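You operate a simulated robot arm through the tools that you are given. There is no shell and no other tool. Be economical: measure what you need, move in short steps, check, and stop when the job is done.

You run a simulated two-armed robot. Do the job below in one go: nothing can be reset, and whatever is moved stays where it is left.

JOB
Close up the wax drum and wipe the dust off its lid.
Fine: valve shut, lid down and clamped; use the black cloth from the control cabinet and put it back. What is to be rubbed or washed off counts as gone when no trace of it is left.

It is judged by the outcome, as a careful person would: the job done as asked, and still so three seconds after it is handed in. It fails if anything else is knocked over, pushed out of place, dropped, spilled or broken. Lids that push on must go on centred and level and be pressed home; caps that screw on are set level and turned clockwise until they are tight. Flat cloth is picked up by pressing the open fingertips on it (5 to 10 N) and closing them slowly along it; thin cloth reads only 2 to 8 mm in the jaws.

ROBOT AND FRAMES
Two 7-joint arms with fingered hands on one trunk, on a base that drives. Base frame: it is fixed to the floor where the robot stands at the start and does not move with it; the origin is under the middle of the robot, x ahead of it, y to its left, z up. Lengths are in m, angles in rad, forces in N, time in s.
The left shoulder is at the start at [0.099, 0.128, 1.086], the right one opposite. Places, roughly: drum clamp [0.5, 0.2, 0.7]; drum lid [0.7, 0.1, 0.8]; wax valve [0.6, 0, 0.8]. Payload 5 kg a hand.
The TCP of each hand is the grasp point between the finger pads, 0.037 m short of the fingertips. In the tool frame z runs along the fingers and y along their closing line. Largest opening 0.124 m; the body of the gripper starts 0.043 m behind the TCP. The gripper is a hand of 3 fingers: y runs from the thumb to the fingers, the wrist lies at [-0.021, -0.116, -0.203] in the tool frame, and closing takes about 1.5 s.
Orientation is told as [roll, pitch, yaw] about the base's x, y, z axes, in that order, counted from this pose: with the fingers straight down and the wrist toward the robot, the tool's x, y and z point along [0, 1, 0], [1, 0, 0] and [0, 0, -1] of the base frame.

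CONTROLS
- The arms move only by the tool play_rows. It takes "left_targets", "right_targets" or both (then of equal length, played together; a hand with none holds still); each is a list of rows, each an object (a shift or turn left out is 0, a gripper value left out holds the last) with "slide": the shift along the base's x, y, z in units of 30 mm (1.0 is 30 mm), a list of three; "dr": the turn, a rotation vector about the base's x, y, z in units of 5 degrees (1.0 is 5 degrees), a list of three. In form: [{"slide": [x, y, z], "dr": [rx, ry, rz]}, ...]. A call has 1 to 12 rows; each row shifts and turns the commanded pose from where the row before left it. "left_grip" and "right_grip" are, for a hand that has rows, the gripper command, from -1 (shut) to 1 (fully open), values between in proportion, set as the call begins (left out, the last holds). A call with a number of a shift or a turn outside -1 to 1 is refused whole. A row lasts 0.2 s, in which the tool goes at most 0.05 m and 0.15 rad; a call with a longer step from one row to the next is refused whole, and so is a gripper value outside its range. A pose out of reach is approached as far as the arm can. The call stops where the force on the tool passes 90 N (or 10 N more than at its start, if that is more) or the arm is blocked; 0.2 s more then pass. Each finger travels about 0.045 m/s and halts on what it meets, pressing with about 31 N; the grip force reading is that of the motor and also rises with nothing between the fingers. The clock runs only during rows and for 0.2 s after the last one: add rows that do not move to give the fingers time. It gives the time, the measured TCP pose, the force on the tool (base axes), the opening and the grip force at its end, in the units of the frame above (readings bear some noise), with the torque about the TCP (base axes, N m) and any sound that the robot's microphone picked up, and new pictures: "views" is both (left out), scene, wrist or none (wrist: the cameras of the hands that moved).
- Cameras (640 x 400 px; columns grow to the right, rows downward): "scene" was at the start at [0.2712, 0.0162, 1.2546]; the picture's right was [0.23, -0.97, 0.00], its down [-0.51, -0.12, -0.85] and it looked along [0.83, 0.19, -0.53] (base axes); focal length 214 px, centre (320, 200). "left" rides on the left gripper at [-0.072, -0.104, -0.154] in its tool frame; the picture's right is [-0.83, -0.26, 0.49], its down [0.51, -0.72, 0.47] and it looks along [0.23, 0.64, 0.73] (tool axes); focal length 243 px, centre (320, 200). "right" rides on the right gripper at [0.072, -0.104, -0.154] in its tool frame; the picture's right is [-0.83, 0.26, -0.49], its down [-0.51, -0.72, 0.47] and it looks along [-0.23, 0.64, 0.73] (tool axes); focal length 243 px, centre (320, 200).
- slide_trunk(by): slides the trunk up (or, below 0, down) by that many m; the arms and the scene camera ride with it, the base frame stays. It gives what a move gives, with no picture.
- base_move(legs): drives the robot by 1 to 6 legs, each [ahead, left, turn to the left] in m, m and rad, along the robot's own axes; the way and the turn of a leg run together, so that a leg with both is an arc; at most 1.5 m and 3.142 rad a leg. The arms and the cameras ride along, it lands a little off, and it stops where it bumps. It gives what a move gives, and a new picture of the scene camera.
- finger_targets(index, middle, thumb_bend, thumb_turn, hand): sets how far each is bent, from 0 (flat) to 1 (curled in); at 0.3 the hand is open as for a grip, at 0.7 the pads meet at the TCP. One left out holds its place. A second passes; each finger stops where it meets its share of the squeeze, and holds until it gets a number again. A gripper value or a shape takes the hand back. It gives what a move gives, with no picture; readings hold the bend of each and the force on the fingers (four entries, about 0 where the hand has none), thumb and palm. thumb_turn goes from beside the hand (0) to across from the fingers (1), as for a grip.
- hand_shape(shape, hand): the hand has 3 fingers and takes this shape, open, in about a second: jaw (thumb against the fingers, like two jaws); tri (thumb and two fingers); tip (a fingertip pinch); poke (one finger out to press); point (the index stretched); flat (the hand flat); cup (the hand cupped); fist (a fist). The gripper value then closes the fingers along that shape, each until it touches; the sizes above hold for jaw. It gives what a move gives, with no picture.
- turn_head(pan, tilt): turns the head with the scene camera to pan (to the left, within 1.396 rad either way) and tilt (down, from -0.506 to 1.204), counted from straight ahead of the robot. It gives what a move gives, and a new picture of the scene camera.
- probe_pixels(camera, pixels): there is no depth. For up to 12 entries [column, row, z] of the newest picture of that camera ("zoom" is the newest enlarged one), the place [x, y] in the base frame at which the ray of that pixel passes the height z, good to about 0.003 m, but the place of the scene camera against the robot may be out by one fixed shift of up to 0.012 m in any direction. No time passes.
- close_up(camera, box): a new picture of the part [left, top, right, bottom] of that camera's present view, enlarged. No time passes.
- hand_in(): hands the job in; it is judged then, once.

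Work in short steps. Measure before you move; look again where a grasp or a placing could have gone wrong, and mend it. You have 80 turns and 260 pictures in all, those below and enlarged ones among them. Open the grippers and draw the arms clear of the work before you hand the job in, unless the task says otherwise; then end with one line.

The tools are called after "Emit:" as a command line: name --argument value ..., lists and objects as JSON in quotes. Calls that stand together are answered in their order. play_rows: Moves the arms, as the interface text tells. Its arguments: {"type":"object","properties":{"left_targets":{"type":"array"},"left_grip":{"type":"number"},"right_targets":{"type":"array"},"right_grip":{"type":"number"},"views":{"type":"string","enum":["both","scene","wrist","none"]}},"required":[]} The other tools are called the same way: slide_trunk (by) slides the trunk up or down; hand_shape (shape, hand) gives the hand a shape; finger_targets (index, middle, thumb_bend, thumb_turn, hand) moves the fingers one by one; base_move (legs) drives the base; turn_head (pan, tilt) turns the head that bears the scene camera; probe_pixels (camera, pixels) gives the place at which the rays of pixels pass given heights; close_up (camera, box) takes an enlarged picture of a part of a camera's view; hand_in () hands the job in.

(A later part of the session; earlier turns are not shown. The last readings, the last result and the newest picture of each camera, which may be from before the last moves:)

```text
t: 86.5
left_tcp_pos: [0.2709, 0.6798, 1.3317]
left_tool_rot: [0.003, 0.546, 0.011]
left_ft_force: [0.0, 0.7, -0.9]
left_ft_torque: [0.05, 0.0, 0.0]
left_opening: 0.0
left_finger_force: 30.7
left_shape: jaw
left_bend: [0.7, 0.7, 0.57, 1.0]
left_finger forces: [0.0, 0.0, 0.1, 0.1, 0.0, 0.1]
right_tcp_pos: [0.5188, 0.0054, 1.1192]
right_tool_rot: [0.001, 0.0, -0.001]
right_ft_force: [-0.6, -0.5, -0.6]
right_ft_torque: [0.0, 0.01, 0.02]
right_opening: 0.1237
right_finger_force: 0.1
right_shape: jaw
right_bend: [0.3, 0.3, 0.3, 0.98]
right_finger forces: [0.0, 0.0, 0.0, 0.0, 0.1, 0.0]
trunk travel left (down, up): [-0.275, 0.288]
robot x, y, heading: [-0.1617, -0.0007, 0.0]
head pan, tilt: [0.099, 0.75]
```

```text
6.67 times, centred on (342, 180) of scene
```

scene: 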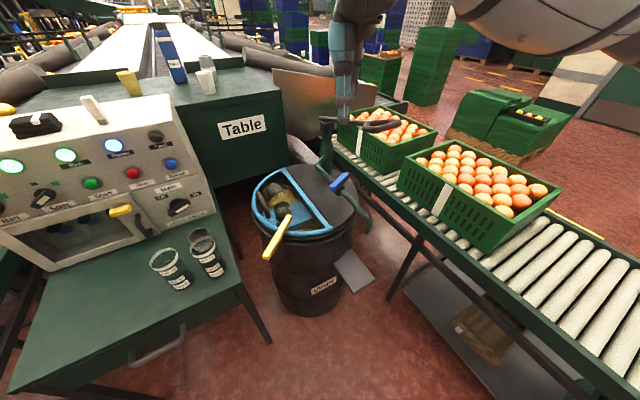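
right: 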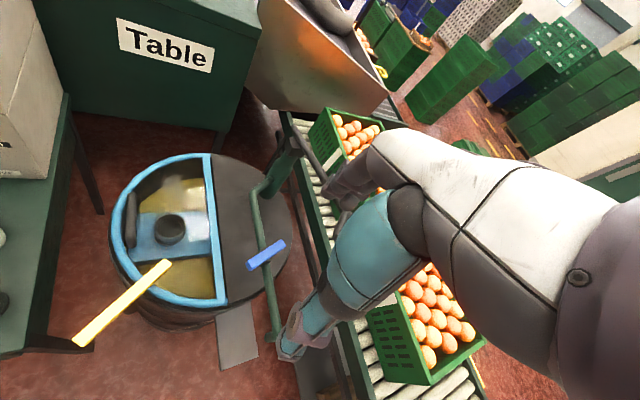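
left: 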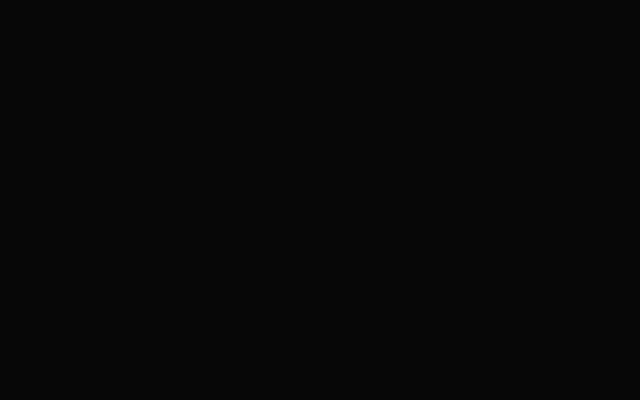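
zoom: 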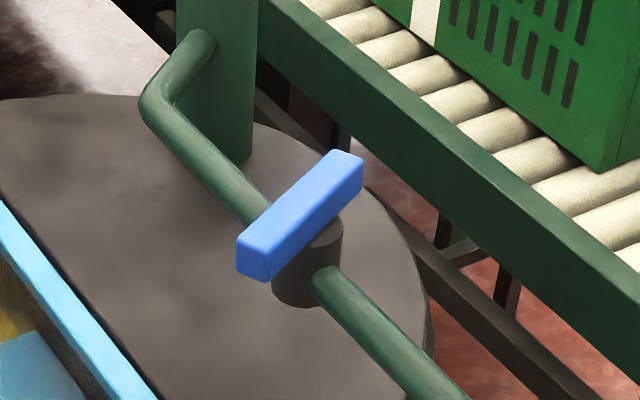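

It was dragged back about 20° by my retreat (then -89°, now about -68° from the pipe). I go in again, push it to the stop and this time back off square from the lever.

Emit:
play_rows --right_targets '[{"slide": [0, 0.83, 0], "dr": [0, 0, 1]}, {"slide": [0, 0.83, 0], "dr": [0, 0, 1]}, {"slide": [0, 0.83, 0], "dr": [0, 0, 1]}, {"slide": [0, 0.83, 0], "dr": [0, 0, 1]}, {"slide": [0.34, 0, 0], "dr": [0, 0, 1]}, {"slide": [0.34, 0, 0], "dr": [0, 0, 1]}, {"slide": [0.34, 0, 0], "dr": [0, 0, 0.8]}]' --right_grip -1 --views "none"

Emit:
play_rows --right_targets '[{"slide": [0.25, 0, -0.67], "dr": [-0.83, -0.56, 0]}, {"slide": [0.25, 0, -0.67], "dr": [-0.83, -0.56, 0]}, {"slide": [0.25, 0, -0.67], "dr": [-0.83, -0.56, 0]}, {"slide": [0.25, 0, -0.67], "dr": [-0.83, -0.56, 0]}, {"slide": [0.25, 0, -0.67], "dr": [-0.83, -0.56, 0]}, {"slide": [0.25, 0, -0.67], "dr": [-0.83, -0.56, 0]}, {"slide": [0.25, 0, -0.67], "dr": [-0.83, -0.56, 0]}, {"slide": [0.25, 0, -0.67], "dr": [-0.83, -0.56, 0]}, {}]' --views "none"

Emit:
play_rows --right_targets '[{"slide": [0.36, -0.53, -0.77]}, {"slide": [0.36, -0.53, -0.77]}, {"slide": [0.36, -0.53, -0.77]}]' --views "both"

Emit:
close_up --camera "right" --box '[160, 180, 400, 370]'

Emit:
close_up --camera "scene" --box '[280, 120, 400, 210]'

```text
t: 88.1
left_tcp_pos: [0.2719, 0.6803, 1.3318]
left_tool_rot: [0.004, 0.546, 0.011]
left_ft_force: [-0.6, -1.1, 0.0]
left_ft_torque: [0.0, 0.0, -0.01]
left_opening: 0.0
left_finger_force: 30.8
left_shape: jaw
left_bend: [0.7, 0.7, 0.57, 1.0]
left_finger forces: [0.1, 0.1, 0.1, 0.0, 0.0, 0.0]
right_tcp_pos: [0.5496, 0.1046, 1.1204]
right_tool_rot: [-0.001, 0.0, 0.597]
right_ft_force: [0.0, 0.1, -0.4]
right_ft_torque: [0.04, 0.01, -0.02]
right_opening: 0.0
right_finger_force: 3.3
right_shape: jaw
right_bend: [0.7, 0.7, 0.56, 1.0]
right_finger forces: [0.0, 0.0, 0.0, 0.1, 0.1, 0.0]
trunk travel left (down, up): [-0.275, 0.288]
robot x, y, heading: [-0.1633, -0.0015, 0.004]
head pan, tilt: [0.099, 0.75]
```

```text
t: 90.1
left_tcp_pos: [0.2711, 0.6785, 1.3316]
left_tool_rot: [0.003, 0.545, 0.01]
left_ft_force: [-0.6, 0.1, -1.1]
left_ft_torque: [0.01, 0.02, -0.03]
left_opening: 0.0001
left_finger_force: 31.0
left_shape: jaw
left_bend: [0.7, 0.7, 0.57, 1.0]
left_finger forces: [0.0, 0.0, 0.0, 0.0, 0.0, 0.0]
right_tcp_pos: [0.6081, 0.104, 0.9577]
right_tool_rot: [-0.701, -0.001, 0.595]
right_ft_force: [-0.2, -0.5, -0.1]
right_ft_torque: [-0.01, 0.03, 0.03]
right_opening: 0.0001
right_finger_force: 30.6
right_shape: jaw
right_bend: [0.7, 0.7, 0.56, 1.0]
right_finger forces: [0.0, 0.0, 0.1, 0.1, 0.0, 0.1]
trunk travel left (down, up): [-0.275, 0.288]
robot x, y, heading: [-0.1597, -0.0018, 0.002]
head pan, tilt: [0.099, 0.75]
```

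```text
t: 90.9
left_tcp_pos: [0.2716, 0.6795, 1.3322]
left_tool_rot: [0.005, 0.544, 0.012]
left_ft_force: [0.2, -0.4, -0.1]
left_ft_torque: [0.02, 0.02, 0.01]
left_opening: 0.0
left_finger_force: 30.8
left_shape: jaw
left_bend: [0.7, 0.7, 0.57, 1.0]
left_finger forces: [0.0, 0.1, 0.1, 0.0, 0.0, 0.1]
right_tcp_pos: [0.6418, 0.0563, 0.8865]
right_tool_rot: [-0.697, -0.001, 0.596]
right_ft_force: [0.7, -0.6, -0.9]
right_ft_torque: [0.03, 0.0, 0.0]
right_opening: 0.0001
right_finger_force: 30.7
right_shape: jaw
right_bend: [0.7, 0.7, 0.56, 1.0]
right_finger forces: [0.0, 0.0, 0.0, 0.0, 0.0, 0.0]
trunk travel left (down, up): [-0.275, 0.288]
robot x, y, heading: [-0.1642, -0.0009, 0.003]
head pan, tilt: [0.099, 0.75]
```

scene: 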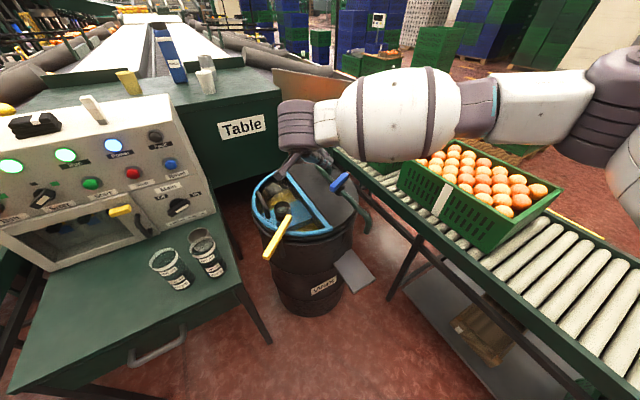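
right: 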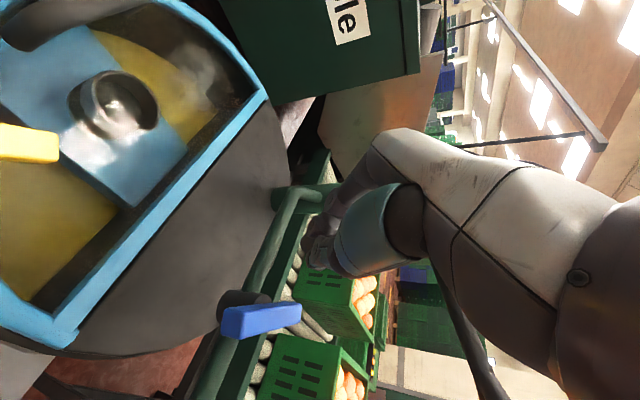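

```text
2.11 times, centred on (280, 275) of right
```

zoom: 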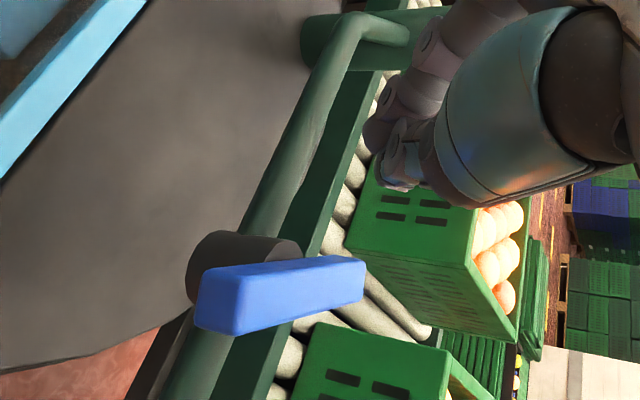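

```text
4.44 times, centred on (340, 165) of scene
```

zoom: 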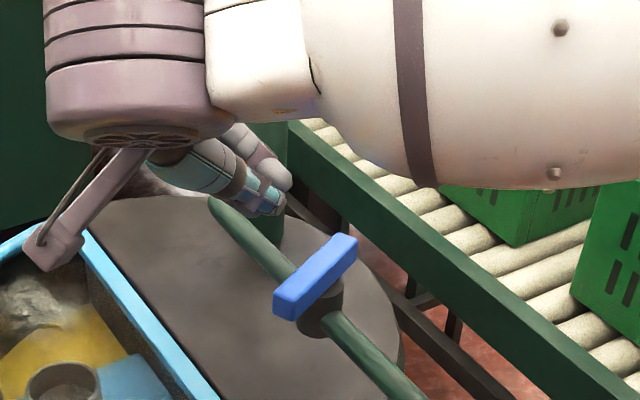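

Emit:
play_rows --right_targets '[{"slide": [0.36, -0.5, -0.72]}, {"slide": [-0.05, -0.45, 0]}, {"slide": [-0.05, -0.45, 0]}, {"slide": [-0.1, -0.4, 0]}, {}]' --views "none"

Emit:
close_up --camera "scene" --box '[280, 120, 400, 210]'

Emit:
close_up --camera "right" --box '[160, 180, 400, 370]'

```text
t: 92.1
left_tcp_pos: [0.2699, 0.6807, 1.331]
left_tool_rot: [0.002, 0.547, 0.013]
left_ft_force: [-0.2, -0.2, 0.1]
left_ft_torque: [-0.02, -0.03, -0.01]
left_opening: 0.0002
left_finger_force: 31.1
left_shape: jaw
left_bend: [0.7, 0.7, 0.57, 1.0]
left_finger forces: [0.1, 0.1, 0.0, 0.0, 0.0, 0.0]
right_tcp_pos: [0.6472, 0.0029, 0.8655]
right_tool_rot: [-0.699, 0.001, 0.595]
right_ft_force: [0.7, 0.4, -0.1]
right_ft_torque: [-0.05, 0.01, 0.04]
right_opening: 0.0
right_finger_force: 31.1
right_shape: jaw
right_bend: [0.7, 0.7, 0.56, 1.0]
right_finger forces: [0.0, 0.0, 0.0, 0.0, 0.0, 0.1]
trunk travel left (down, up): [-0.275, 0.288]
robot x, y, heading: [-0.1606, 0.0015, 0.002]
head pan, tilt: [0.099, 0.75]
```

```text
4.44 times, centred on (340, 165) of scene
```

zoom: 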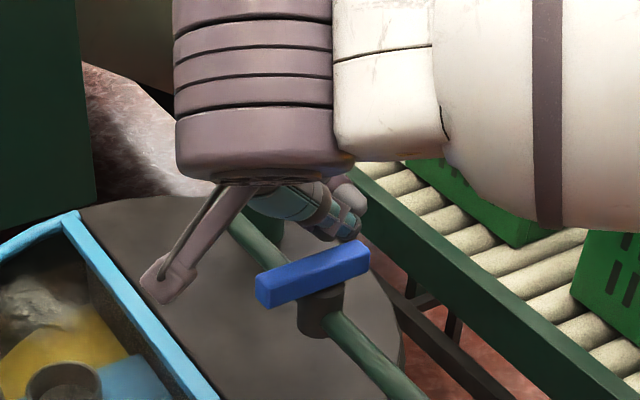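

```text
2.11 times, centred on (280, 275) of right
```

zoom: 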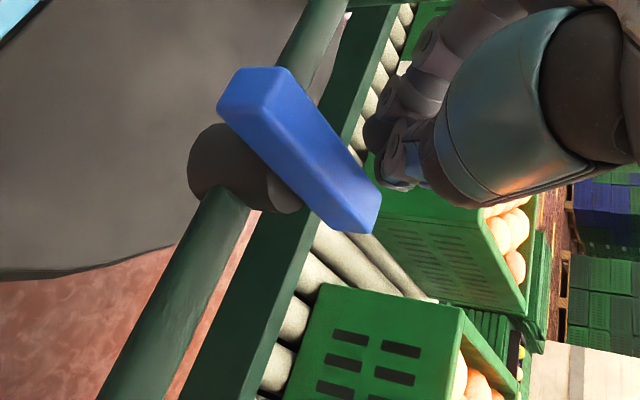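

Emit:
play_rows --right_targets '[{"slide": [-0.15, -0.2, 0]}, {"slide": [-0.1, -0.15, 0]}, {}]' --views "none"

Emit:
close_up --camera "scene" --box '[280, 120, 400, 210]'

```text
t: 92.9
left_tcp_pos: [0.2711, 0.6834, 1.3296]
left_tool_rot: [0.003, 0.547, 0.01]
left_ft_force: [0.2, 0.7, 0.4]
left_ft_torque: [-0.03, 0.01, -0.02]
left_opening: 0.0002
left_finger_force: 31.4
left_shape: jaw
left_bend: [0.7, 0.7, 0.57, 1.0]
left_finger forces: [0.1, 0.0, 0.1, 0.0, 0.0, 0.1]
right_tcp_pos: [0.6404, -0.0057, 0.8666]
right_tool_rot: [-0.7, 0.001, 0.597]
right_ft_force: [16.8, 18.9, 0.5]
right_ft_torque: [0.51, -0.41, 0.29]
right_opening: 0.0003
right_finger_force: 30.6
right_shape: jaw
right_bend: [0.7, 0.7, 0.59, 1.0]
right_finger forces: [0.0, 0.0, 0.0, 0.1, 0.1, 0.1]
trunk travel left (down, up): [-0.275, 0.288]
robot x, y, heading: [-0.1593, 0.0015, 0.004]
head pan, tilt: [0.099, 0.75]
```

```text
4.44 times, centred on (340, 165) of scene
```

zoom: 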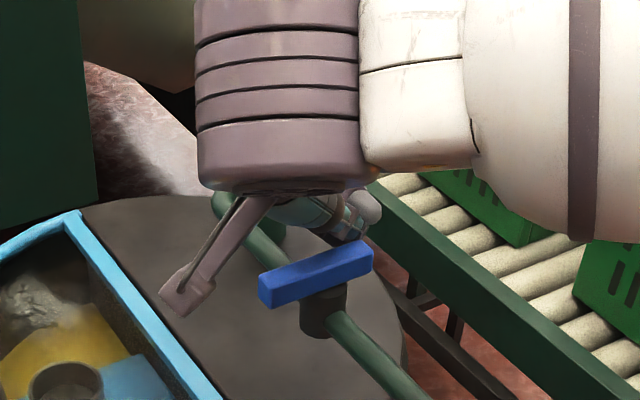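

Stop reached (25 N). Now I back off square from the lever (+x,+y), then up and away.

Emit:
play_rows --right_targets '[{"slide": [0.4, 0.3, 0]}, {"slide": [0.3, 0.5, 0.3]}, {"slide": [-0.2, 0.5, 1]}, {"slide": [-0.3, 0.5, 1]}, {"slide": [-0.3, 0.4, 1]}, {"slide": [-0.3, 0.4, 1]}, {"slide": [-0.3, 0.2, 1]}, {"slide": [-0.3, 0.2, 1]}, {"slide": [-0.5, 0, 0.5], "dr": [0.83, 0.56, 0]}, {"slide": [-0.5, 0, 0], "dr": [0.83, 0.56, 0]}, {"slide": [-0.5, 0, 0], "dr": [0.83, 0.56, 0]}, {"slide": [-0.5, 0, 0], "dr": [0.83, 0.56, 0]}]' --views "none"

Emit:
close_up --camera "scene" --box '[280, 120, 400, 210]'

Emit:
play_rows --right_targets '[{"slide": [-0.5, 0, 0], "dr": [0.83, 0.56, 0]}, {"slide": [-0.5, 0, 0], "dr": [0.83, 0.56, 0]}, {"slide": [-0.5, 0, 0], "dr": [0.83, 0.56, 0]}, {"slide": [-0.3, 0, 0], "dr": [0.83, 0.56, 0]}, {"slide": [0, -0.6, 0.5], "dr": [0, 0, -1]}, {"slide": [0, -0.6, 0.5], "dr": [0, 0, -1]}, {"slide": [0, -0.6, 0], "dr": [0, 0, -1]}, {"slide": [0, -0.6, 0], "dr": [0, 0, -1]}, {"slide": [0, -0.6, 0], "dr": [0, 0, -1]}, {"slide": [0, -0.6, 0], "dr": [0, 0, -1]}, {"slide": [0, -0.6, 0], "dr": [0, 0, -0.8]}]' --right_grip 1 --views "both"

Emit:
close_up --camera "scene" --box '[280, 120, 400, 210]'

```text
t: 95.5
left_tcp_pos: [0.2712, 0.6805, 1.3317]
left_tool_rot: [0.004, 0.545, 0.011]
left_ft_force: [0.1, -0.6, 0.0]
left_ft_torque: [0.02, -0.01, 0.03]
left_opening: 0.0
left_finger_force: 30.7
left_shape: jaw
left_bend: [0.7, 0.7, 0.57, 1.0]
left_finger forces: [0.1, 0.0, 0.1, 0.1, 0.0, 0.0]
right_tcp_pos: [0.549, 0.0811, 1.0719]
right_tool_rot: [-0.347, 0.001, 0.592]
right_ft_force: [0.4, 0.2, -0.1]
right_ft_torque: [0.01, -0.04, -0.02]
right_opening: 0.0
right_finger_force: 31.1
right_shape: jaw
right_bend: [0.7, 0.7, 0.58, 1.0]
right_finger forces: [0.0, 0.0, 0.1, 0.1, 0.1, 0.0]
trunk travel left (down, up): [-0.275, 0.288]
robot x, y, heading: [-0.1621, -0.0017, -0.001]
head pan, tilt: [0.099, 0.75]
```

```text
4.44 times, centred on (340, 165) of scene
```

zoom: 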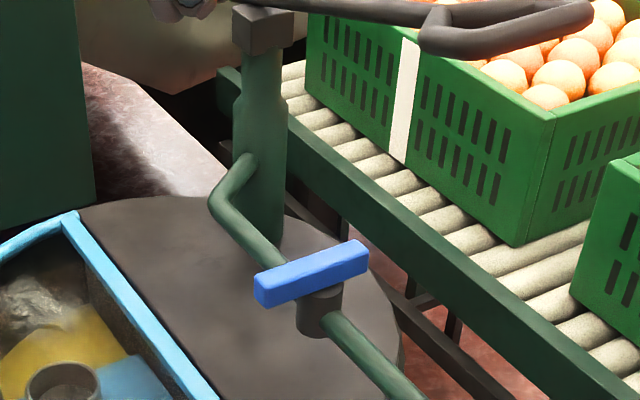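

```text
t: 97.9
left_tcp_pos: [0.2708, 0.6803, 1.3307]
left_tool_rot: [0.006, 0.545, 0.01]
left_ft_force: [-0.1, 0.7, 0.8]
left_ft_torque: [0.01, -0.02, 0.01]
left_opening: 0.0001
left_finger_force: 31.1
left_shape: jaw
left_bend: [0.7, 0.7, 0.57, 1.0]
left_finger forces: [0.1, 0.1, 0.0, 0.0, 0.1, 0.0]
right_tcp_pos: [0.4942, -0.0448, 1.1012]
right_tool_rot: [0.0, -0.002, -0.001]
right_ft_force: [0.0, 0.2, 0.4]
right_ft_torque: [0.02, 0.0, -0.01]
right_opening: 0.1239
right_finger_force: 0.1
right_shape: jaw
right_bend: [0.3, 0.3, 0.3, 0.98]
right_finger forces: [0.1, 0.0, 0.0, 0.1, 0.0, 0.0]
trunk travel left (down, up): [-0.275, 0.288]
robot x, y, heading: [-0.1594, -0.0014, 0.001]
head pan, tilt: [0.099, 0.75]
```

scene: 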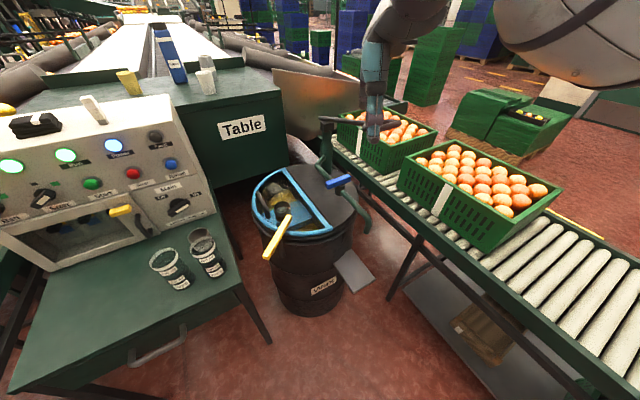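
right: 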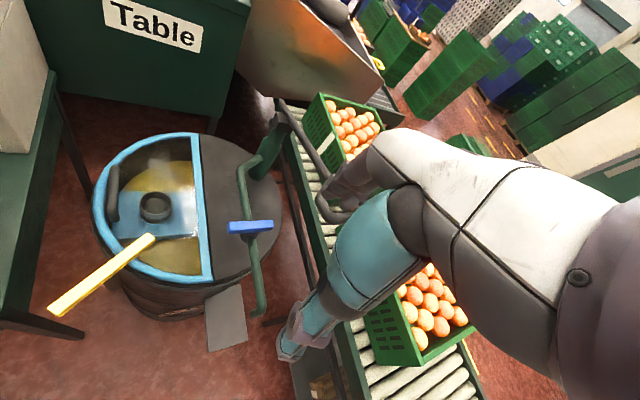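

```text
4.44 times, centred on (340, 165) of scene
```

zoom: 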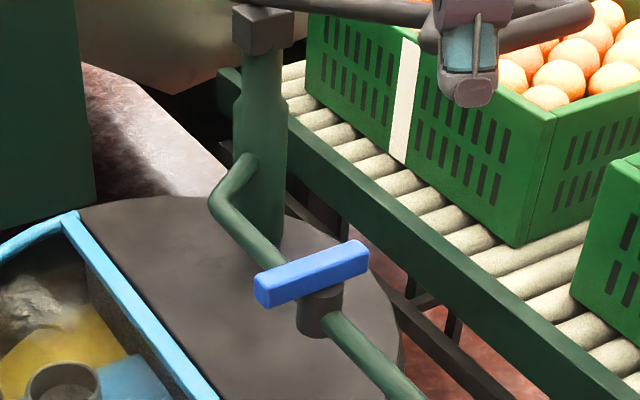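

Valve is shut, lid closed, clamp across. Now the cloth: I raise the right hand, strafe left 0.25 m and turn left 0.6 rad so the right arm faces the cabinet top, and look at the cloth.

Emit:
play_rows --right_targets '[{"slide": [-0.2, 0, 1]}, {"slide": [-0.2, 0, 1]}, {"slide": [-0.2, 0, 1]}]' --views "none"

Emit:
base_move --legs '[[0, 0.25, 0], [0, 0, 0.6]]'

Emit:
turn_head --pan 0.1 --tilt 0.5

Emit:
play_rows --right_targets '[{}]' --views "wrist"

```text
t: 98.7
left_tcp_pos: [0.2691, 0.6811, 1.3318]
left_tool_rot: [0.003, 0.545, 0.009]
left_ft_force: [0.1, 0.6, -0.2]
left_ft_torque: [-0.05, -0.02, 0.0]
left_opening: 0.0
left_finger_force: 32.0
left_shape: jaw
left_bend: [0.7, 0.7, 0.57, 1.0]
left_finger forces: [0.0, 0.1, 0.0, 0.0, 0.1, 0.0]
right_tcp_pos: [0.476, -0.0434, 1.1903]
right_tool_rot: [0.0, 0.001, 0.002]
right_ft_force: [-0.7, 0.3, 0.1]
right_ft_torque: [0.0, -0.02, -0.01]
right_opening: 0.1235
right_finger_force: 0.0
right_shape: jaw
right_bend: [0.3, 0.3, 0.3, 0.98]
right_finger forces: [0.1, 0.1, 0.0, 0.1, 0.0, 0.1]
trunk travel left (down, up): [-0.275, 0.288]
robot x, y, heading: [-0.1661, 0.0003, 0.005]
head pan, tilt: [0.099, 0.75]
```

```text
t: 103.1
left_tcp_pos: [-0.1817, 1.0594, 1.3311]
left_tool_rot: [0.005, 0.545, 0.602]
left_ft_force: [-0.2, -0.3, -0.4]
left_ft_torque: [0.0, 0.04, 0.02]
left_opening: 0.0001
left_finger_force: 30.8
left_shape: jaw
left_bend: [0.7, 0.7, 0.57, 1.0]
left_finger forces: [0.0, 0.1, 0.1, 0.0, 0.0, 0.0]
right_tcp_pos: [0.3919, 0.5731, 1.1907]
right_tool_rot: [0.002, 0.0, 0.595]
right_ft_force: [0.2, 1.4, -0.3]
right_ft_torque: [0.03, 0.0, -0.02]
right_opening: 0.1236
right_finger_force: 0.1
right_shape: jaw
right_bend: [0.3, 0.3, 0.3, 0.98]
right_finger forces: [0.0, 0.0, 0.0, 0.0, 0.0, 0.1]
trunk travel left (down, up): [-0.275, 0.288]
robot x, y, heading: [-0.1634, 0.2525, 0.591]
head pan, tilt: [0.099, 0.75]
```

scene: 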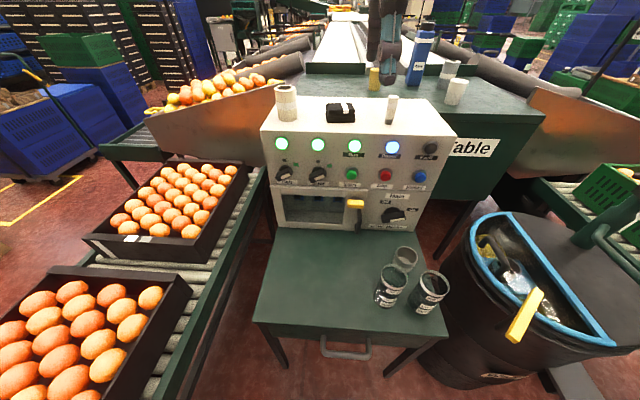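

```text
t: 103.9
left_tcp_pos: [-0.1841, 1.0606, 1.3306]
left_tool_rot: [0.006, 0.543, 0.602]
left_ft_force: [0.7, -0.7, -0.5]
left_ft_torque: [0.0, -0.02, -0.01]
left_opening: 0.0001
left_finger_force: 31.0
left_shape: jaw
left_bend: [0.7, 0.7, 0.57, 1.0]
left_finger forces: [0.1, 0.1, 0.0, 0.0, 0.1, 0.0]
right_tcp_pos: [0.392, 0.5729, 1.1893]
right_tool_rot: [0.0, 0.0, 0.593]
right_ft_force: [0.1, 1.0, -0.5]
right_ft_torque: [0.0, 0.0, -0.01]
right_opening: 0.1238
right_finger_force: 0.0
right_shape: jaw
right_bend: [0.3, 0.3, 0.3, 0.98]
right_finger forces: [0.0, 0.0, 0.1, 0.1, 0.1, 0.0]
trunk travel left (down, up): [-0.275, 0.288]
robot x, y, heading: [-0.1628, 0.2548, 0.594]
head pan, tilt: [0.099, 0.499]
```

scene: 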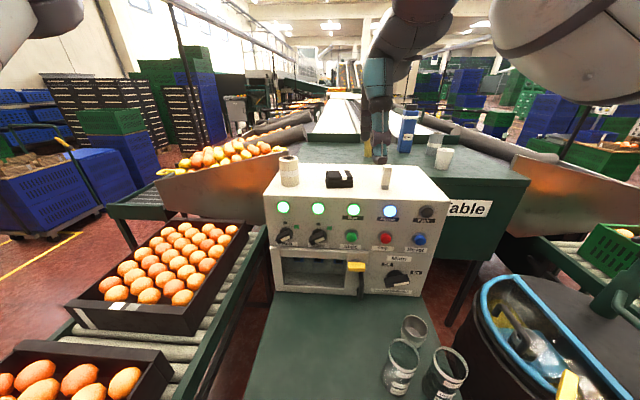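

```text
t: 104.3
left_tcp_pos: [-0.182, 1.0592, 1.3295]
left_tool_rot: [0.004, 0.544, 0.601]
left_ft_force: [0.3, -0.4, -0.3]
left_ft_torque: [0.01, -0.02, 0.03]
left_opening: 0.0
left_finger_force: 31.7
left_shape: jaw
left_bend: [0.7, 0.7, 0.57, 1.0]
left_finger forces: [0.0, 0.0, 0.0, 0.1, 0.0, 0.1]
right_tcp_pos: [0.3916, 0.5741, 1.1903]
right_tool_rot: [-0.001, 0.001, 0.593]
right_ft_force: [-0.4, 0.3, 0.6]
right_ft_torque: [0.01, -0.01, 0.0]
right_opening: 0.1237
right_finger_force: 0.0
right_shape: jaw
right_bend: [0.3, 0.3, 0.3, 0.98]
right_finger forces: [0.0, 0.0, 0.0, 0.1, 0.0, 0.1]
trunk travel left (down, up): [-0.275, 0.288]
robot x, y, heading: [-0.1633, 0.2578, 0.592]
head pan, tilt: [0.099, 0.499]
```

right: 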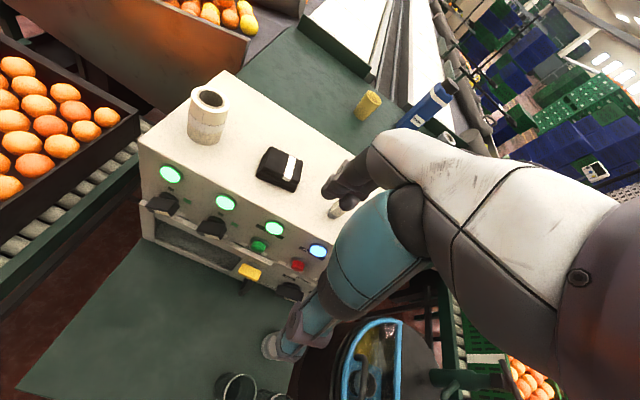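

The cabinet and cloth are square to the robot's present heading (~0.65 rad), so the hand needs little turning. I measure the cloth in both views.

Emit:
close_up --camera "scene" --box '[308, 155, 372, 195]'

Emit:
close_up --camera "right" --box '[240, 130, 340, 210]'

Emit:
probe_pixels --camera "scene" --pixels '[[326, 188, 1.0], [353, 187.5, 1.0], [340, 188, 1.0], [329, 171.5, 1.04], [350.5, 171, 1.04], [339.5, 178, 1.04]]'

Emit:
probe_pixels --camera "right" --pixels '[[257, 181, 1.0], [295, 191, 1.0], [268, 148, 1.04], [301, 158, 1.04], [280, 168, 1.04]]'

```text
10.00 times, centred on (340, 175) of scene
```

zoom: 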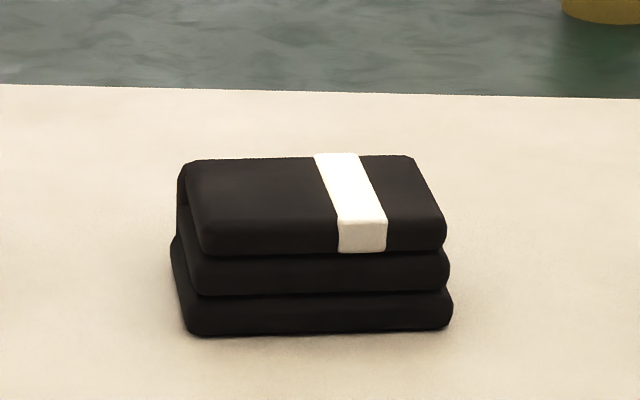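

```text
5.00 times, centred on (290, 170) of right
```

zoom: 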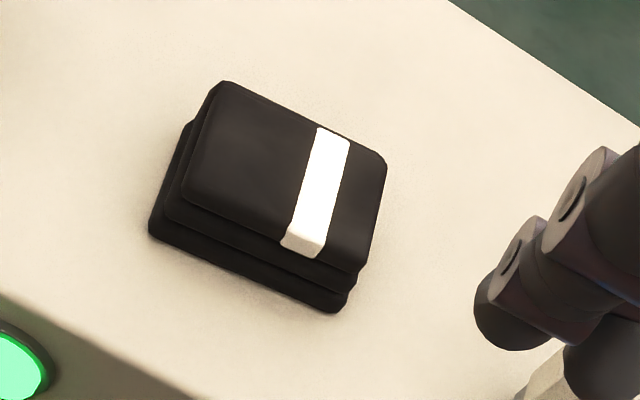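

```text
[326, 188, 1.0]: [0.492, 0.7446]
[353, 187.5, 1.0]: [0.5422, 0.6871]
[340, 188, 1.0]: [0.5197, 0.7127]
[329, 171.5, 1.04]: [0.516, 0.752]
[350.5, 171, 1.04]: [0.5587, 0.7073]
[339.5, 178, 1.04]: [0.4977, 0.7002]
```

```text
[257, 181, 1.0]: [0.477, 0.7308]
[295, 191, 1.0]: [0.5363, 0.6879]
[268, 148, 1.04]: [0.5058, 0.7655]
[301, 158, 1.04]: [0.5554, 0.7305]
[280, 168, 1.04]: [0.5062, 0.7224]
```

Emit:
play_rows --right_targets '[{"slide": [0.62, 0.733, 0], "dr": [0, 0, 0.6]}, {"slide": [0.62, 0.733, 0], "dr": [0, 0, 0.6]}, {"slide": [0.62, 0.733, 0]}, {"slide": [0.62, 0.733, 0]}, {"slide": [0.62, 0.733, 0]}, {"slide": [0.62, 0.733, 0]}, {"slide": [0.62, 0.733, 0]}, {"slide": [0, 0, -0.9]}, {"slide": [0, 0, -0.9]}, {"slide": [0, 0, -0.9]}, {}]' --views "wrist"

Emit:
close_up --camera "scene" --box '[284, 130, 396, 200]'

Emit:
close_up --camera "right" --box '[200, 200, 440, 390]'

```text
t: 106.7
left_tcp_pos: [-0.1826, 1.0596, 1.3309]
left_tool_rot: [0.003, 0.545, 0.602]
left_ft_force: [-0.1, 0.6, 0.0]
left_ft_torque: [0.0, 0.0, -0.01]
left_opening: 0.0001
left_finger_force: 30.9
left_shape: jaw
left_bend: [0.7, 0.7, 0.57, 1.0]
left_finger forces: [0.1, 0.0, 0.0, 0.0, 0.0, 0.0]
right_tcp_pos: [0.5217, 0.7261, 1.1083]
right_tool_rot: [0.001, 0.0, 0.698]
right_ft_force: [0.4, 0.0, 0.3]
right_ft_torque: [0.0, 0.04, -0.02]
right_opening: 0.1239
right_finger_force: 0.1
right_shape: jaw
right_bend: [0.3, 0.3, 0.3, 0.98]
right_finger forces: [0.0, 0.0, 0.0, 0.1, 0.0, 0.0]
trunk travel left (down, up): [-0.275, 0.288]
robot x, y, heading: [-0.1588, 0.2552, 0.596]
head pan, tilt: [0.099, 0.499]
```

right: 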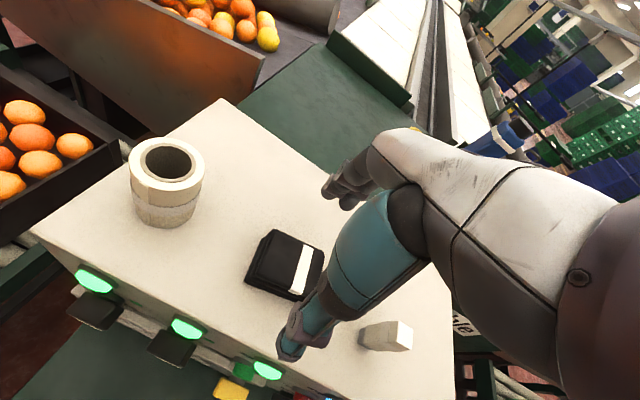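

```text
5.71 times, centred on (340, 165) of scene
```

zoom: 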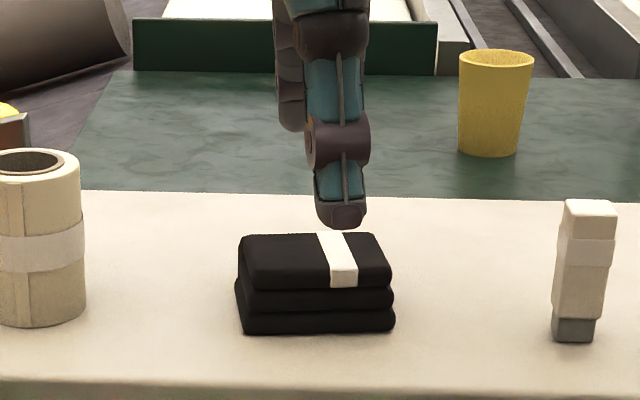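

```text
2.11 times, centred on (320, 295) of right
```

zoom: 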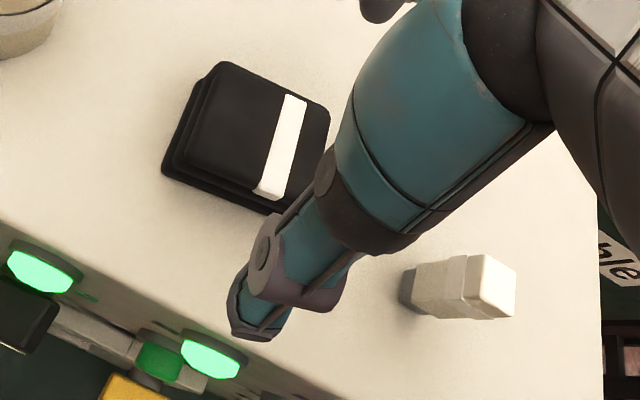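

The hand is ~15 mm right of the cloth centre; I shift left, lower to TCP 1.045 and close.

Emit:
play_rows --right_targets '[{"slide": [-0.32, 0.38, 0]}, {"slide": [0, 0, -0.7]}, {"slide": [0, 0, -0.7]}, {"slide": [0, 0, -0.7]}, {}]' --views "none"

Emit:
close_up --camera "scene" --box '[284, 130, 396, 200]'

Emit:
play_rows --right_targets '[{}, {}, {}, {}, {}, {}, {}]' --right_grip -1 --views "wrist"

Emit:
close_up --camera "scene" --box '[284, 130, 396, 200]'

```text
t: 107.9
left_tcp_pos: [-0.1834, 1.0602, 1.3312]
left_tool_rot: [0.004, 0.543, 0.602]
left_ft_force: [0.3, 1.0, -0.5]
left_ft_torque: [0.01, 0.0, -0.01]
left_opening: 0.0
left_finger_force: 31.1
left_shape: jaw
left_bend: [0.7, 0.7, 0.57, 1.0]
left_finger forces: [0.1, 0.0, 0.0, 0.1, 0.0, 0.1]
right_tcp_pos: [0.5113, 0.7369, 1.0483]
right_tool_rot: [0.0, 0.001, 0.698]
right_ft_force: [-0.3, 0.2, -0.2]
right_ft_torque: [-0.03, 0.04, 0.02]
right_opening: 0.124
right_finger_force: 0.1
right_shape: jaw
right_bend: [0.3, 0.3, 0.3, 0.98]
right_finger forces: [0.0, 0.1, 0.1, 0.0, 0.0, 0.1]
trunk travel left (down, up): [-0.275, 0.288]
robot x, y, heading: [-0.1641, 0.2505, 0.597]
head pan, tilt: [0.099, 0.499]
```

```text
5.71 times, centred on (340, 165) of scene
```

zoom: 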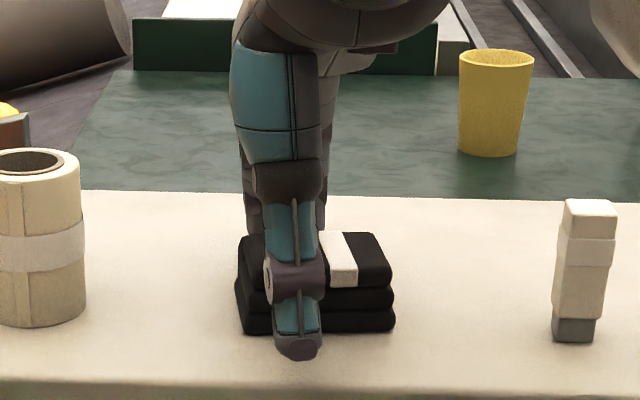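

```text
t: 109.5
left_tcp_pos: [-0.1825, 1.0598, 1.3303]
left_tool_rot: [0.003, 0.544, 0.602]
left_ft_force: [-0.4, 0.2, -0.7]
left_ft_torque: [0.01, 0.01, 0.0]
left_opening: 0.0001
left_finger_force: 31.6
left_shape: jaw
left_bend: [0.7, 0.7, 0.57, 1.0]
left_finger forces: [0.0, 0.1, 0.0, 0.0, 0.0, 0.0]
right_tcp_pos: [0.5116, 0.7386, 1.0482]
right_tool_rot: [0.002, 0.0, 0.698]
right_ft_force: [0.9, -0.1, 0.4]
right_ft_torque: [0.04, -0.03, -0.02]
right_opening: 0.0524
right_finger_force: 30.9
right_shape: jaw
right_bend: [0.74, 0.48, 0.72, 1.0]
right_finger forces: [18.2, 9.6, 0.0, 0.0, 27.8, 0.1]
trunk travel left (down, up): [-0.275, 0.288]
robot x, y, heading: [-0.1641, 0.2537, 0.592]
head pan, tilt: [0.099, 0.499]
```

right: 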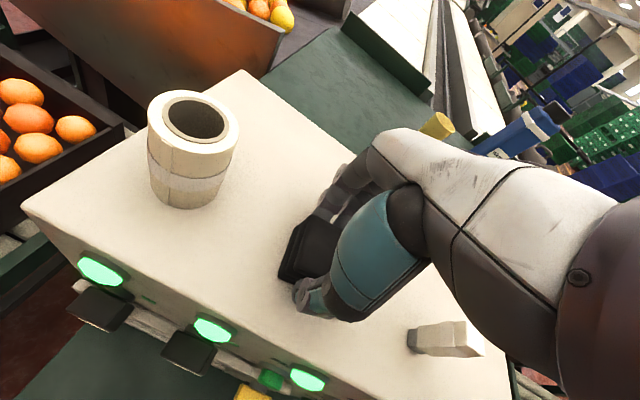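

```text
5.71 times, centred on (340, 165) of scene
```

zoom: 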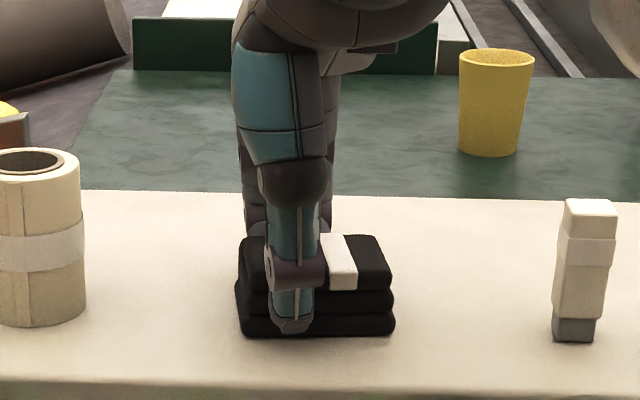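

Cloth gripped (opening 0.052, 28 N); its underside is 0.048 below the TCP. I lift 0.15 m, turn the base back, and look down at the lid to locate the dust.

Emit:
play_rows --right_targets '[{"slide": [0, 0, 1]}, {"slide": [0, 0, 1]}, {"slide": [0, 0, 1]}, {"slide": [0, 0, 1]}, {"slide": [0, 0, 1]}]' --views "none"

Emit:
base_move --legs '[[0, 0, -0.594]]'

Emit:
turn_head --pan -0.1 --tilt 0.85

Emit:
close_up --camera "scene" --box '[256, 110, 384, 210]'

```text
t: 110.7
left_tcp_pos: [-0.1838, 1.059, 1.3317]
left_tool_rot: [0.005, 0.545, 0.603]
left_ft_force: [0.0, 1.1, 0.1]
left_ft_torque: [0.03, -0.01, -0.01]
left_opening: 0.0001
left_finger_force: 30.9
left_shape: jaw
left_bend: [0.7, 0.7, 0.57, 1.0]
left_finger forces: [0.1, 0.0, 0.1, 0.0, 0.0, 0.1]
right_tcp_pos: [0.5122, 0.7371, 1.1987]
right_tool_rot: [0.0, -0.001, 0.698]
right_ft_force: [-0.5, -0.6, 0.0]
right_ft_torque: [-0.02, 0.0, 0.02]
right_opening: 0.0524
right_finger_force: 30.8
right_shape: jaw
right_bend: [0.74, 0.48, 0.72, 1.0]
right_finger forces: [18.2, 9.7, 0.1, 0.0, 27.8, 0.0]
trunk travel left (down, up): [-0.275, 0.288]
robot x, y, heading: [-0.1664, 0.2557, 0.594]
head pan, tilt: [0.099, 0.499]
```

```text
t: 112.7
left_tcp_pos: [0.272, 0.9341, 1.3308]
left_tool_rot: [0.004, 0.543, 0.01]
left_ft_force: [0.1, 0.8, 0.9]
left_ft_torque: [-0.01, 0.01, -0.03]
left_opening: 0.0001
left_finger_force: 30.9
left_shape: jaw
left_bend: [0.7, 0.7, 0.57, 1.0]
left_finger forces: [0.0, 0.0, 0.1, 0.0, 0.0, 0.0]
right_tcp_pos: [0.6671, 0.2777, 1.1962]
right_tool_rot: [-0.002, -0.001, 0.102]
right_ft_force: [0.2, 0.2, -0.6]
right_ft_torque: [0.0, 0.02, 0.01]
right_opening: 0.0523
right_finger_force: 31.7
right_shape: jaw
right_bend: [0.74, 0.48, 0.72, 1.0]
right_finger forces: [18.1, 9.5, 0.1, 0.0, 27.7, 0.0]
trunk travel left (down, up): [-0.275, 0.288]
robot x, y, heading: [-0.1628, 0.2534, -0.001]
head pan, tilt: [0.099, 0.499]
```

scene: 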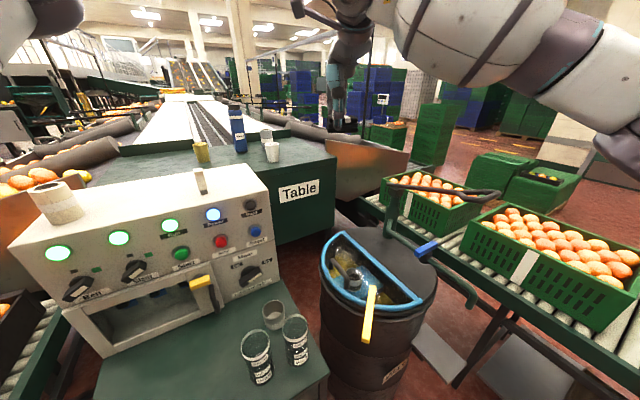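

```text
t: 113.6
left_tcp_pos: [0.2719, 0.9342, 1.3316]
left_tool_rot: [0.004, 0.545, 0.009]
left_ft_force: [0.8, -0.5, -0.6]
left_ft_torque: [-0.01, -0.01, 0.0]
left_opening: 0.0001
left_finger_force: 31.2
left_shape: jaw
left_bend: [0.7, 0.7, 0.57, 1.0]
left_finger forces: [0.0, 0.0, 0.0, 0.0, 0.0, 0.0]
right_tcp_pos: [0.666, 0.2765, 1.198]
right_tool_rot: [0.0, 0.001, 0.103]
right_ft_force: [-0.3, -0.3, -0.6]
right_ft_torque: [0.0, 0.03, 0.03]
right_opening: 0.0521
right_finger_force: 31.0
right_shape: jaw
right_bend: [0.74, 0.48, 0.72, 1.0]
right_finger forces: [18.1, 9.6, 0.0, 0.0, 27.8, 0.1]
trunk travel left (down, up): [-0.275, 0.288]
robot x, y, heading: [-0.1644, 0.2551, -0.0]
head pan, tilt: [-0.099, 0.85]
```

scene: 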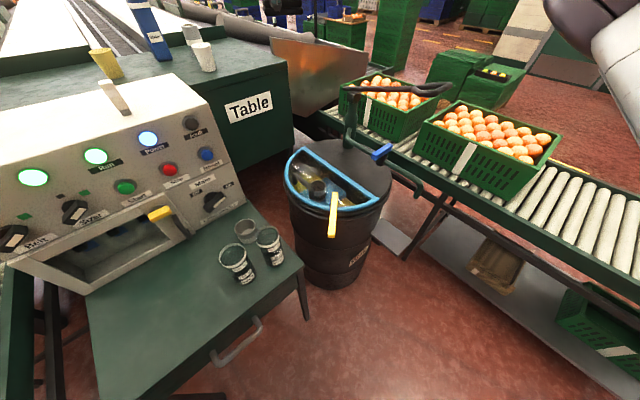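

```text
4.00 times, centred on (320, 160) of scene
```

zoom: 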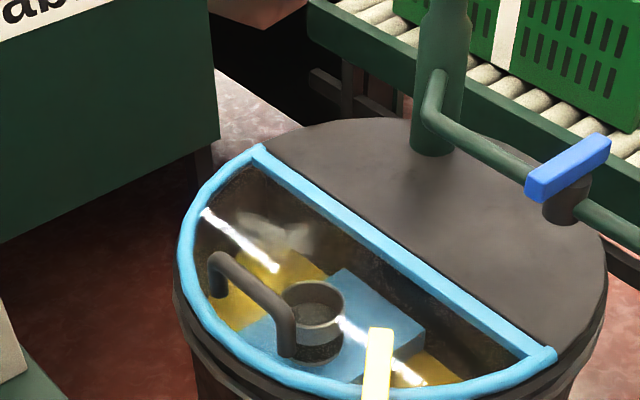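

Dust patch shows at zoom (240–315, 210–258). I probe it and the lid frame, and bring the cloth over it, turned so its long side is square to the hinge.

Emit:
probe_pixels --camera "scene" --pixels '[[300, 164, 0.73], [318, 172, 0.73], [309, 162, 0.73], [310, 174, 0.73], [308.7, 168.7, 0.73], [304.5, 147.5, 0.735], [377, 198.7, 0.735], [294, 175.5, 0.77], [311, 192, 0.77], [334, 192, 0.755], [290, 165, 0.735]]'

Emit:
play_rows --right_targets '[{"slide": [0.02, -0.25, -0.5], "dr": [0, 0, 0.95]}, {"slide": [0.02, -0.25, -0.9], "dr": [0, 0, 0.95]}, {"slide": [0.02, -0.25, -0.9], "dr": [0, 0, 0.95]}, {"slide": [0.02, -0.25, -0.9], "dr": [0, 0, 0.95]}, {"slide": [0.02, -0.25, -0.9], "dr": [0, 0, 0.95]}, {"slide": [0.02, -0.25, -0.9], "dr": [0, 0, 0.95]}, {"slide": [0.02, -0.25, -0.9]}, {"slide": [0.02, -0.25, -0.9]}, {"slide": [0.02, -0.25, -0.9]}, {}]' --views "wrist"

Emit:
close_up --camera "scene" --box '[256, 90, 400, 200]'

```text
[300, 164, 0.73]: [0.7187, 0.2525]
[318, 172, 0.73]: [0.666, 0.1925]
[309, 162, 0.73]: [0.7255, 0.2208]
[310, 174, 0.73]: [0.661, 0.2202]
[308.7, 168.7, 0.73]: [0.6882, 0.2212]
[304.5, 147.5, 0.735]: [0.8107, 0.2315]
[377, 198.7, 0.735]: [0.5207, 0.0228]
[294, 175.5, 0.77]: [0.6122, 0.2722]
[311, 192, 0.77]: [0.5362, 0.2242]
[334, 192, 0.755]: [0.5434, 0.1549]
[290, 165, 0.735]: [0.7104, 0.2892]
```

```text
t: 115.8
left_tcp_pos: [0.272, 0.9337, 1.3302]
left_tool_rot: [0.005, 0.545, 0.007]
left_ft_force: [0.0, -0.1, 0.8]
left_ft_torque: [-0.01, 0.01, 0.01]
left_opening: 0.0
left_finger_force: 30.8
left_shape: jaw
left_bend: [0.7, 0.7, 0.57, 1.0]
left_finger forces: [0.0, 0.1, 0.0, 0.0, 0.0, 0.1]
right_tcp_pos: [0.6729, 0.2107, 0.9675]
right_tool_rot: [0.0, 0.001, 0.602]
right_ft_force: [0.0, 0.7, 0.1]
right_ft_torque: [0.02, 0.02, -0.02]
right_opening: 0.0522
right_finger_force: 30.7
right_shape: jaw
right_bend: [0.74, 0.48, 0.72, 1.0]
right_finger forces: [18.1, 9.7, 0.0, 0.0, 27.8, 0.0]
trunk travel left (down, up): [-0.275, 0.288]
robot x, y, heading: [-0.1597, 0.2533, -0.0]
head pan, tilt: [-0.099, 0.85]
```

right: 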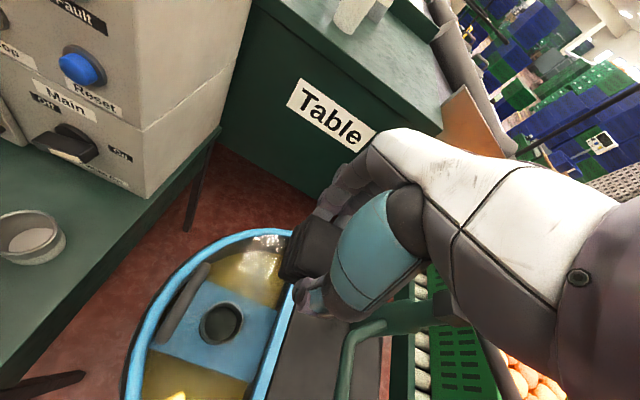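

```text
3.64 times, centred on (328, 145) of scene
```

zoom: 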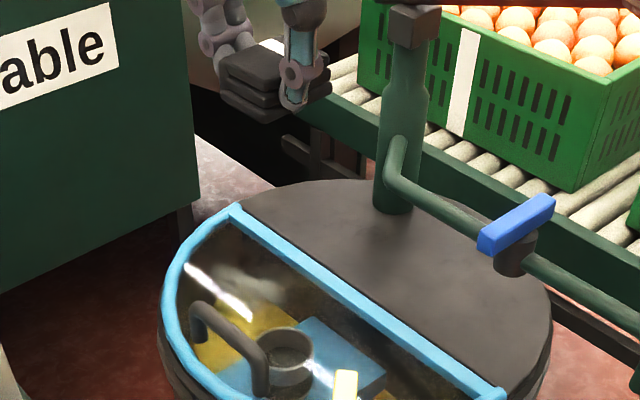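

Dust lies at hinge coordinates along 0.035–0.12, across 0.035–0.085. I lower the cloth over it, taking force readings near contact.

Emit:
play_rows --right_targets '[{"slide": [0.07, 0.2, -0.95]}, {"slide": [0, 0, -0.95]}, {"slide": [0, 0, -0.95]}, {"slide": [0, 0, -0.95]}, {"slide": [0, 0, -0.95]}, {"slide": [0, 0, -0.95]}, {"slide": [0, 0, -0.15]}, {}]' --views "none"

Emit:
play_rows --right_targets '[{"slide": [0, 0, -0.1]}, {"slide": [0, 0, -0.07]}, {}]' --views "none"

Emit:
close_up --camera "scene" --box '[256, 110, 384, 200]'

```text
t: 117.6
left_tcp_pos: [0.2727, 0.9338, 1.3315]
left_tool_rot: [0.003, 0.544, 0.008]
left_ft_force: [0.1, -0.1, 0.3]
left_ft_torque: [0.0, 0.01, -0.03]
left_opening: 0.0
left_finger_force: 30.8
left_shape: jaw
left_bend: [0.7, 0.7, 0.57, 1.0]
left_finger forces: [0.1, 0.0, 0.0, 0.1, 0.1, 0.1]
right_tcp_pos: [0.6751, 0.2142, 0.7918]
right_tool_rot: [0.001, 0.001, 0.601]
right_ft_force: [-0.9, 0.2, -1.4]
right_ft_torque: [0.0, -0.01, 0.0]
right_opening: 0.052
right_finger_force: 30.8
right_shape: jaw
right_bend: [0.74, 0.48, 0.72, 1.0]
right_finger forces: [18.1, 9.6, 0.1, 0.0, 27.9, 0.0]
trunk travel left (down, up): [-0.275, 0.288]
robot x, y, heading: [-0.1672, 0.2537, 0.0]
head pan, tilt: [-0.099, 0.85]
```

```text
t: 118.4
left_tcp_pos: [0.2715, 0.9338, 1.3305]
left_tool_rot: [0.004, 0.544, 0.008]
left_ft_force: [-0.4, 0.0, -0.3]
left_ft_torque: [0.0, 0.03, -0.04]
left_opening: 0.0001
left_finger_force: 31.4
left_shape: jaw
left_bend: [0.7, 0.7, 0.57, 1.0]
left_finger forces: [0.0, 0.1, 0.1, 0.1, 0.0, 0.0]
right_tcp_pos: [0.675, 0.2156, 0.7854]
right_tool_rot: [0.001, 0.0, 0.601]
right_ft_force: [0.1, 0.0, -1.1]
right_ft_torque: [0.04, 0.04, -0.01]
right_opening: 0.0521
right_finger_force: 31.1
right_shape: jaw
right_bend: [0.74, 0.48, 0.72, 1.0]
right_finger forces: [18.2, 9.7, 0.0, 0.0, 27.8, 0.1]
trunk travel left (down, up): [-0.275, 0.288]
robot x, y, heading: [-0.1615, 0.259, -0.0]
head pan, tilt: [-0.099, 0.85]
```

```text
4.44 times, centred on (320, 155) of scene
```

zoom: 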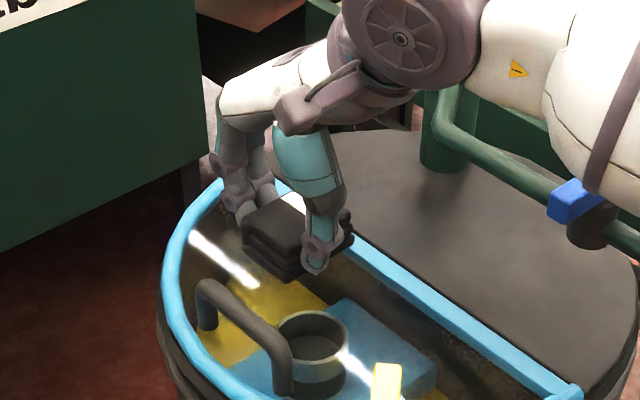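

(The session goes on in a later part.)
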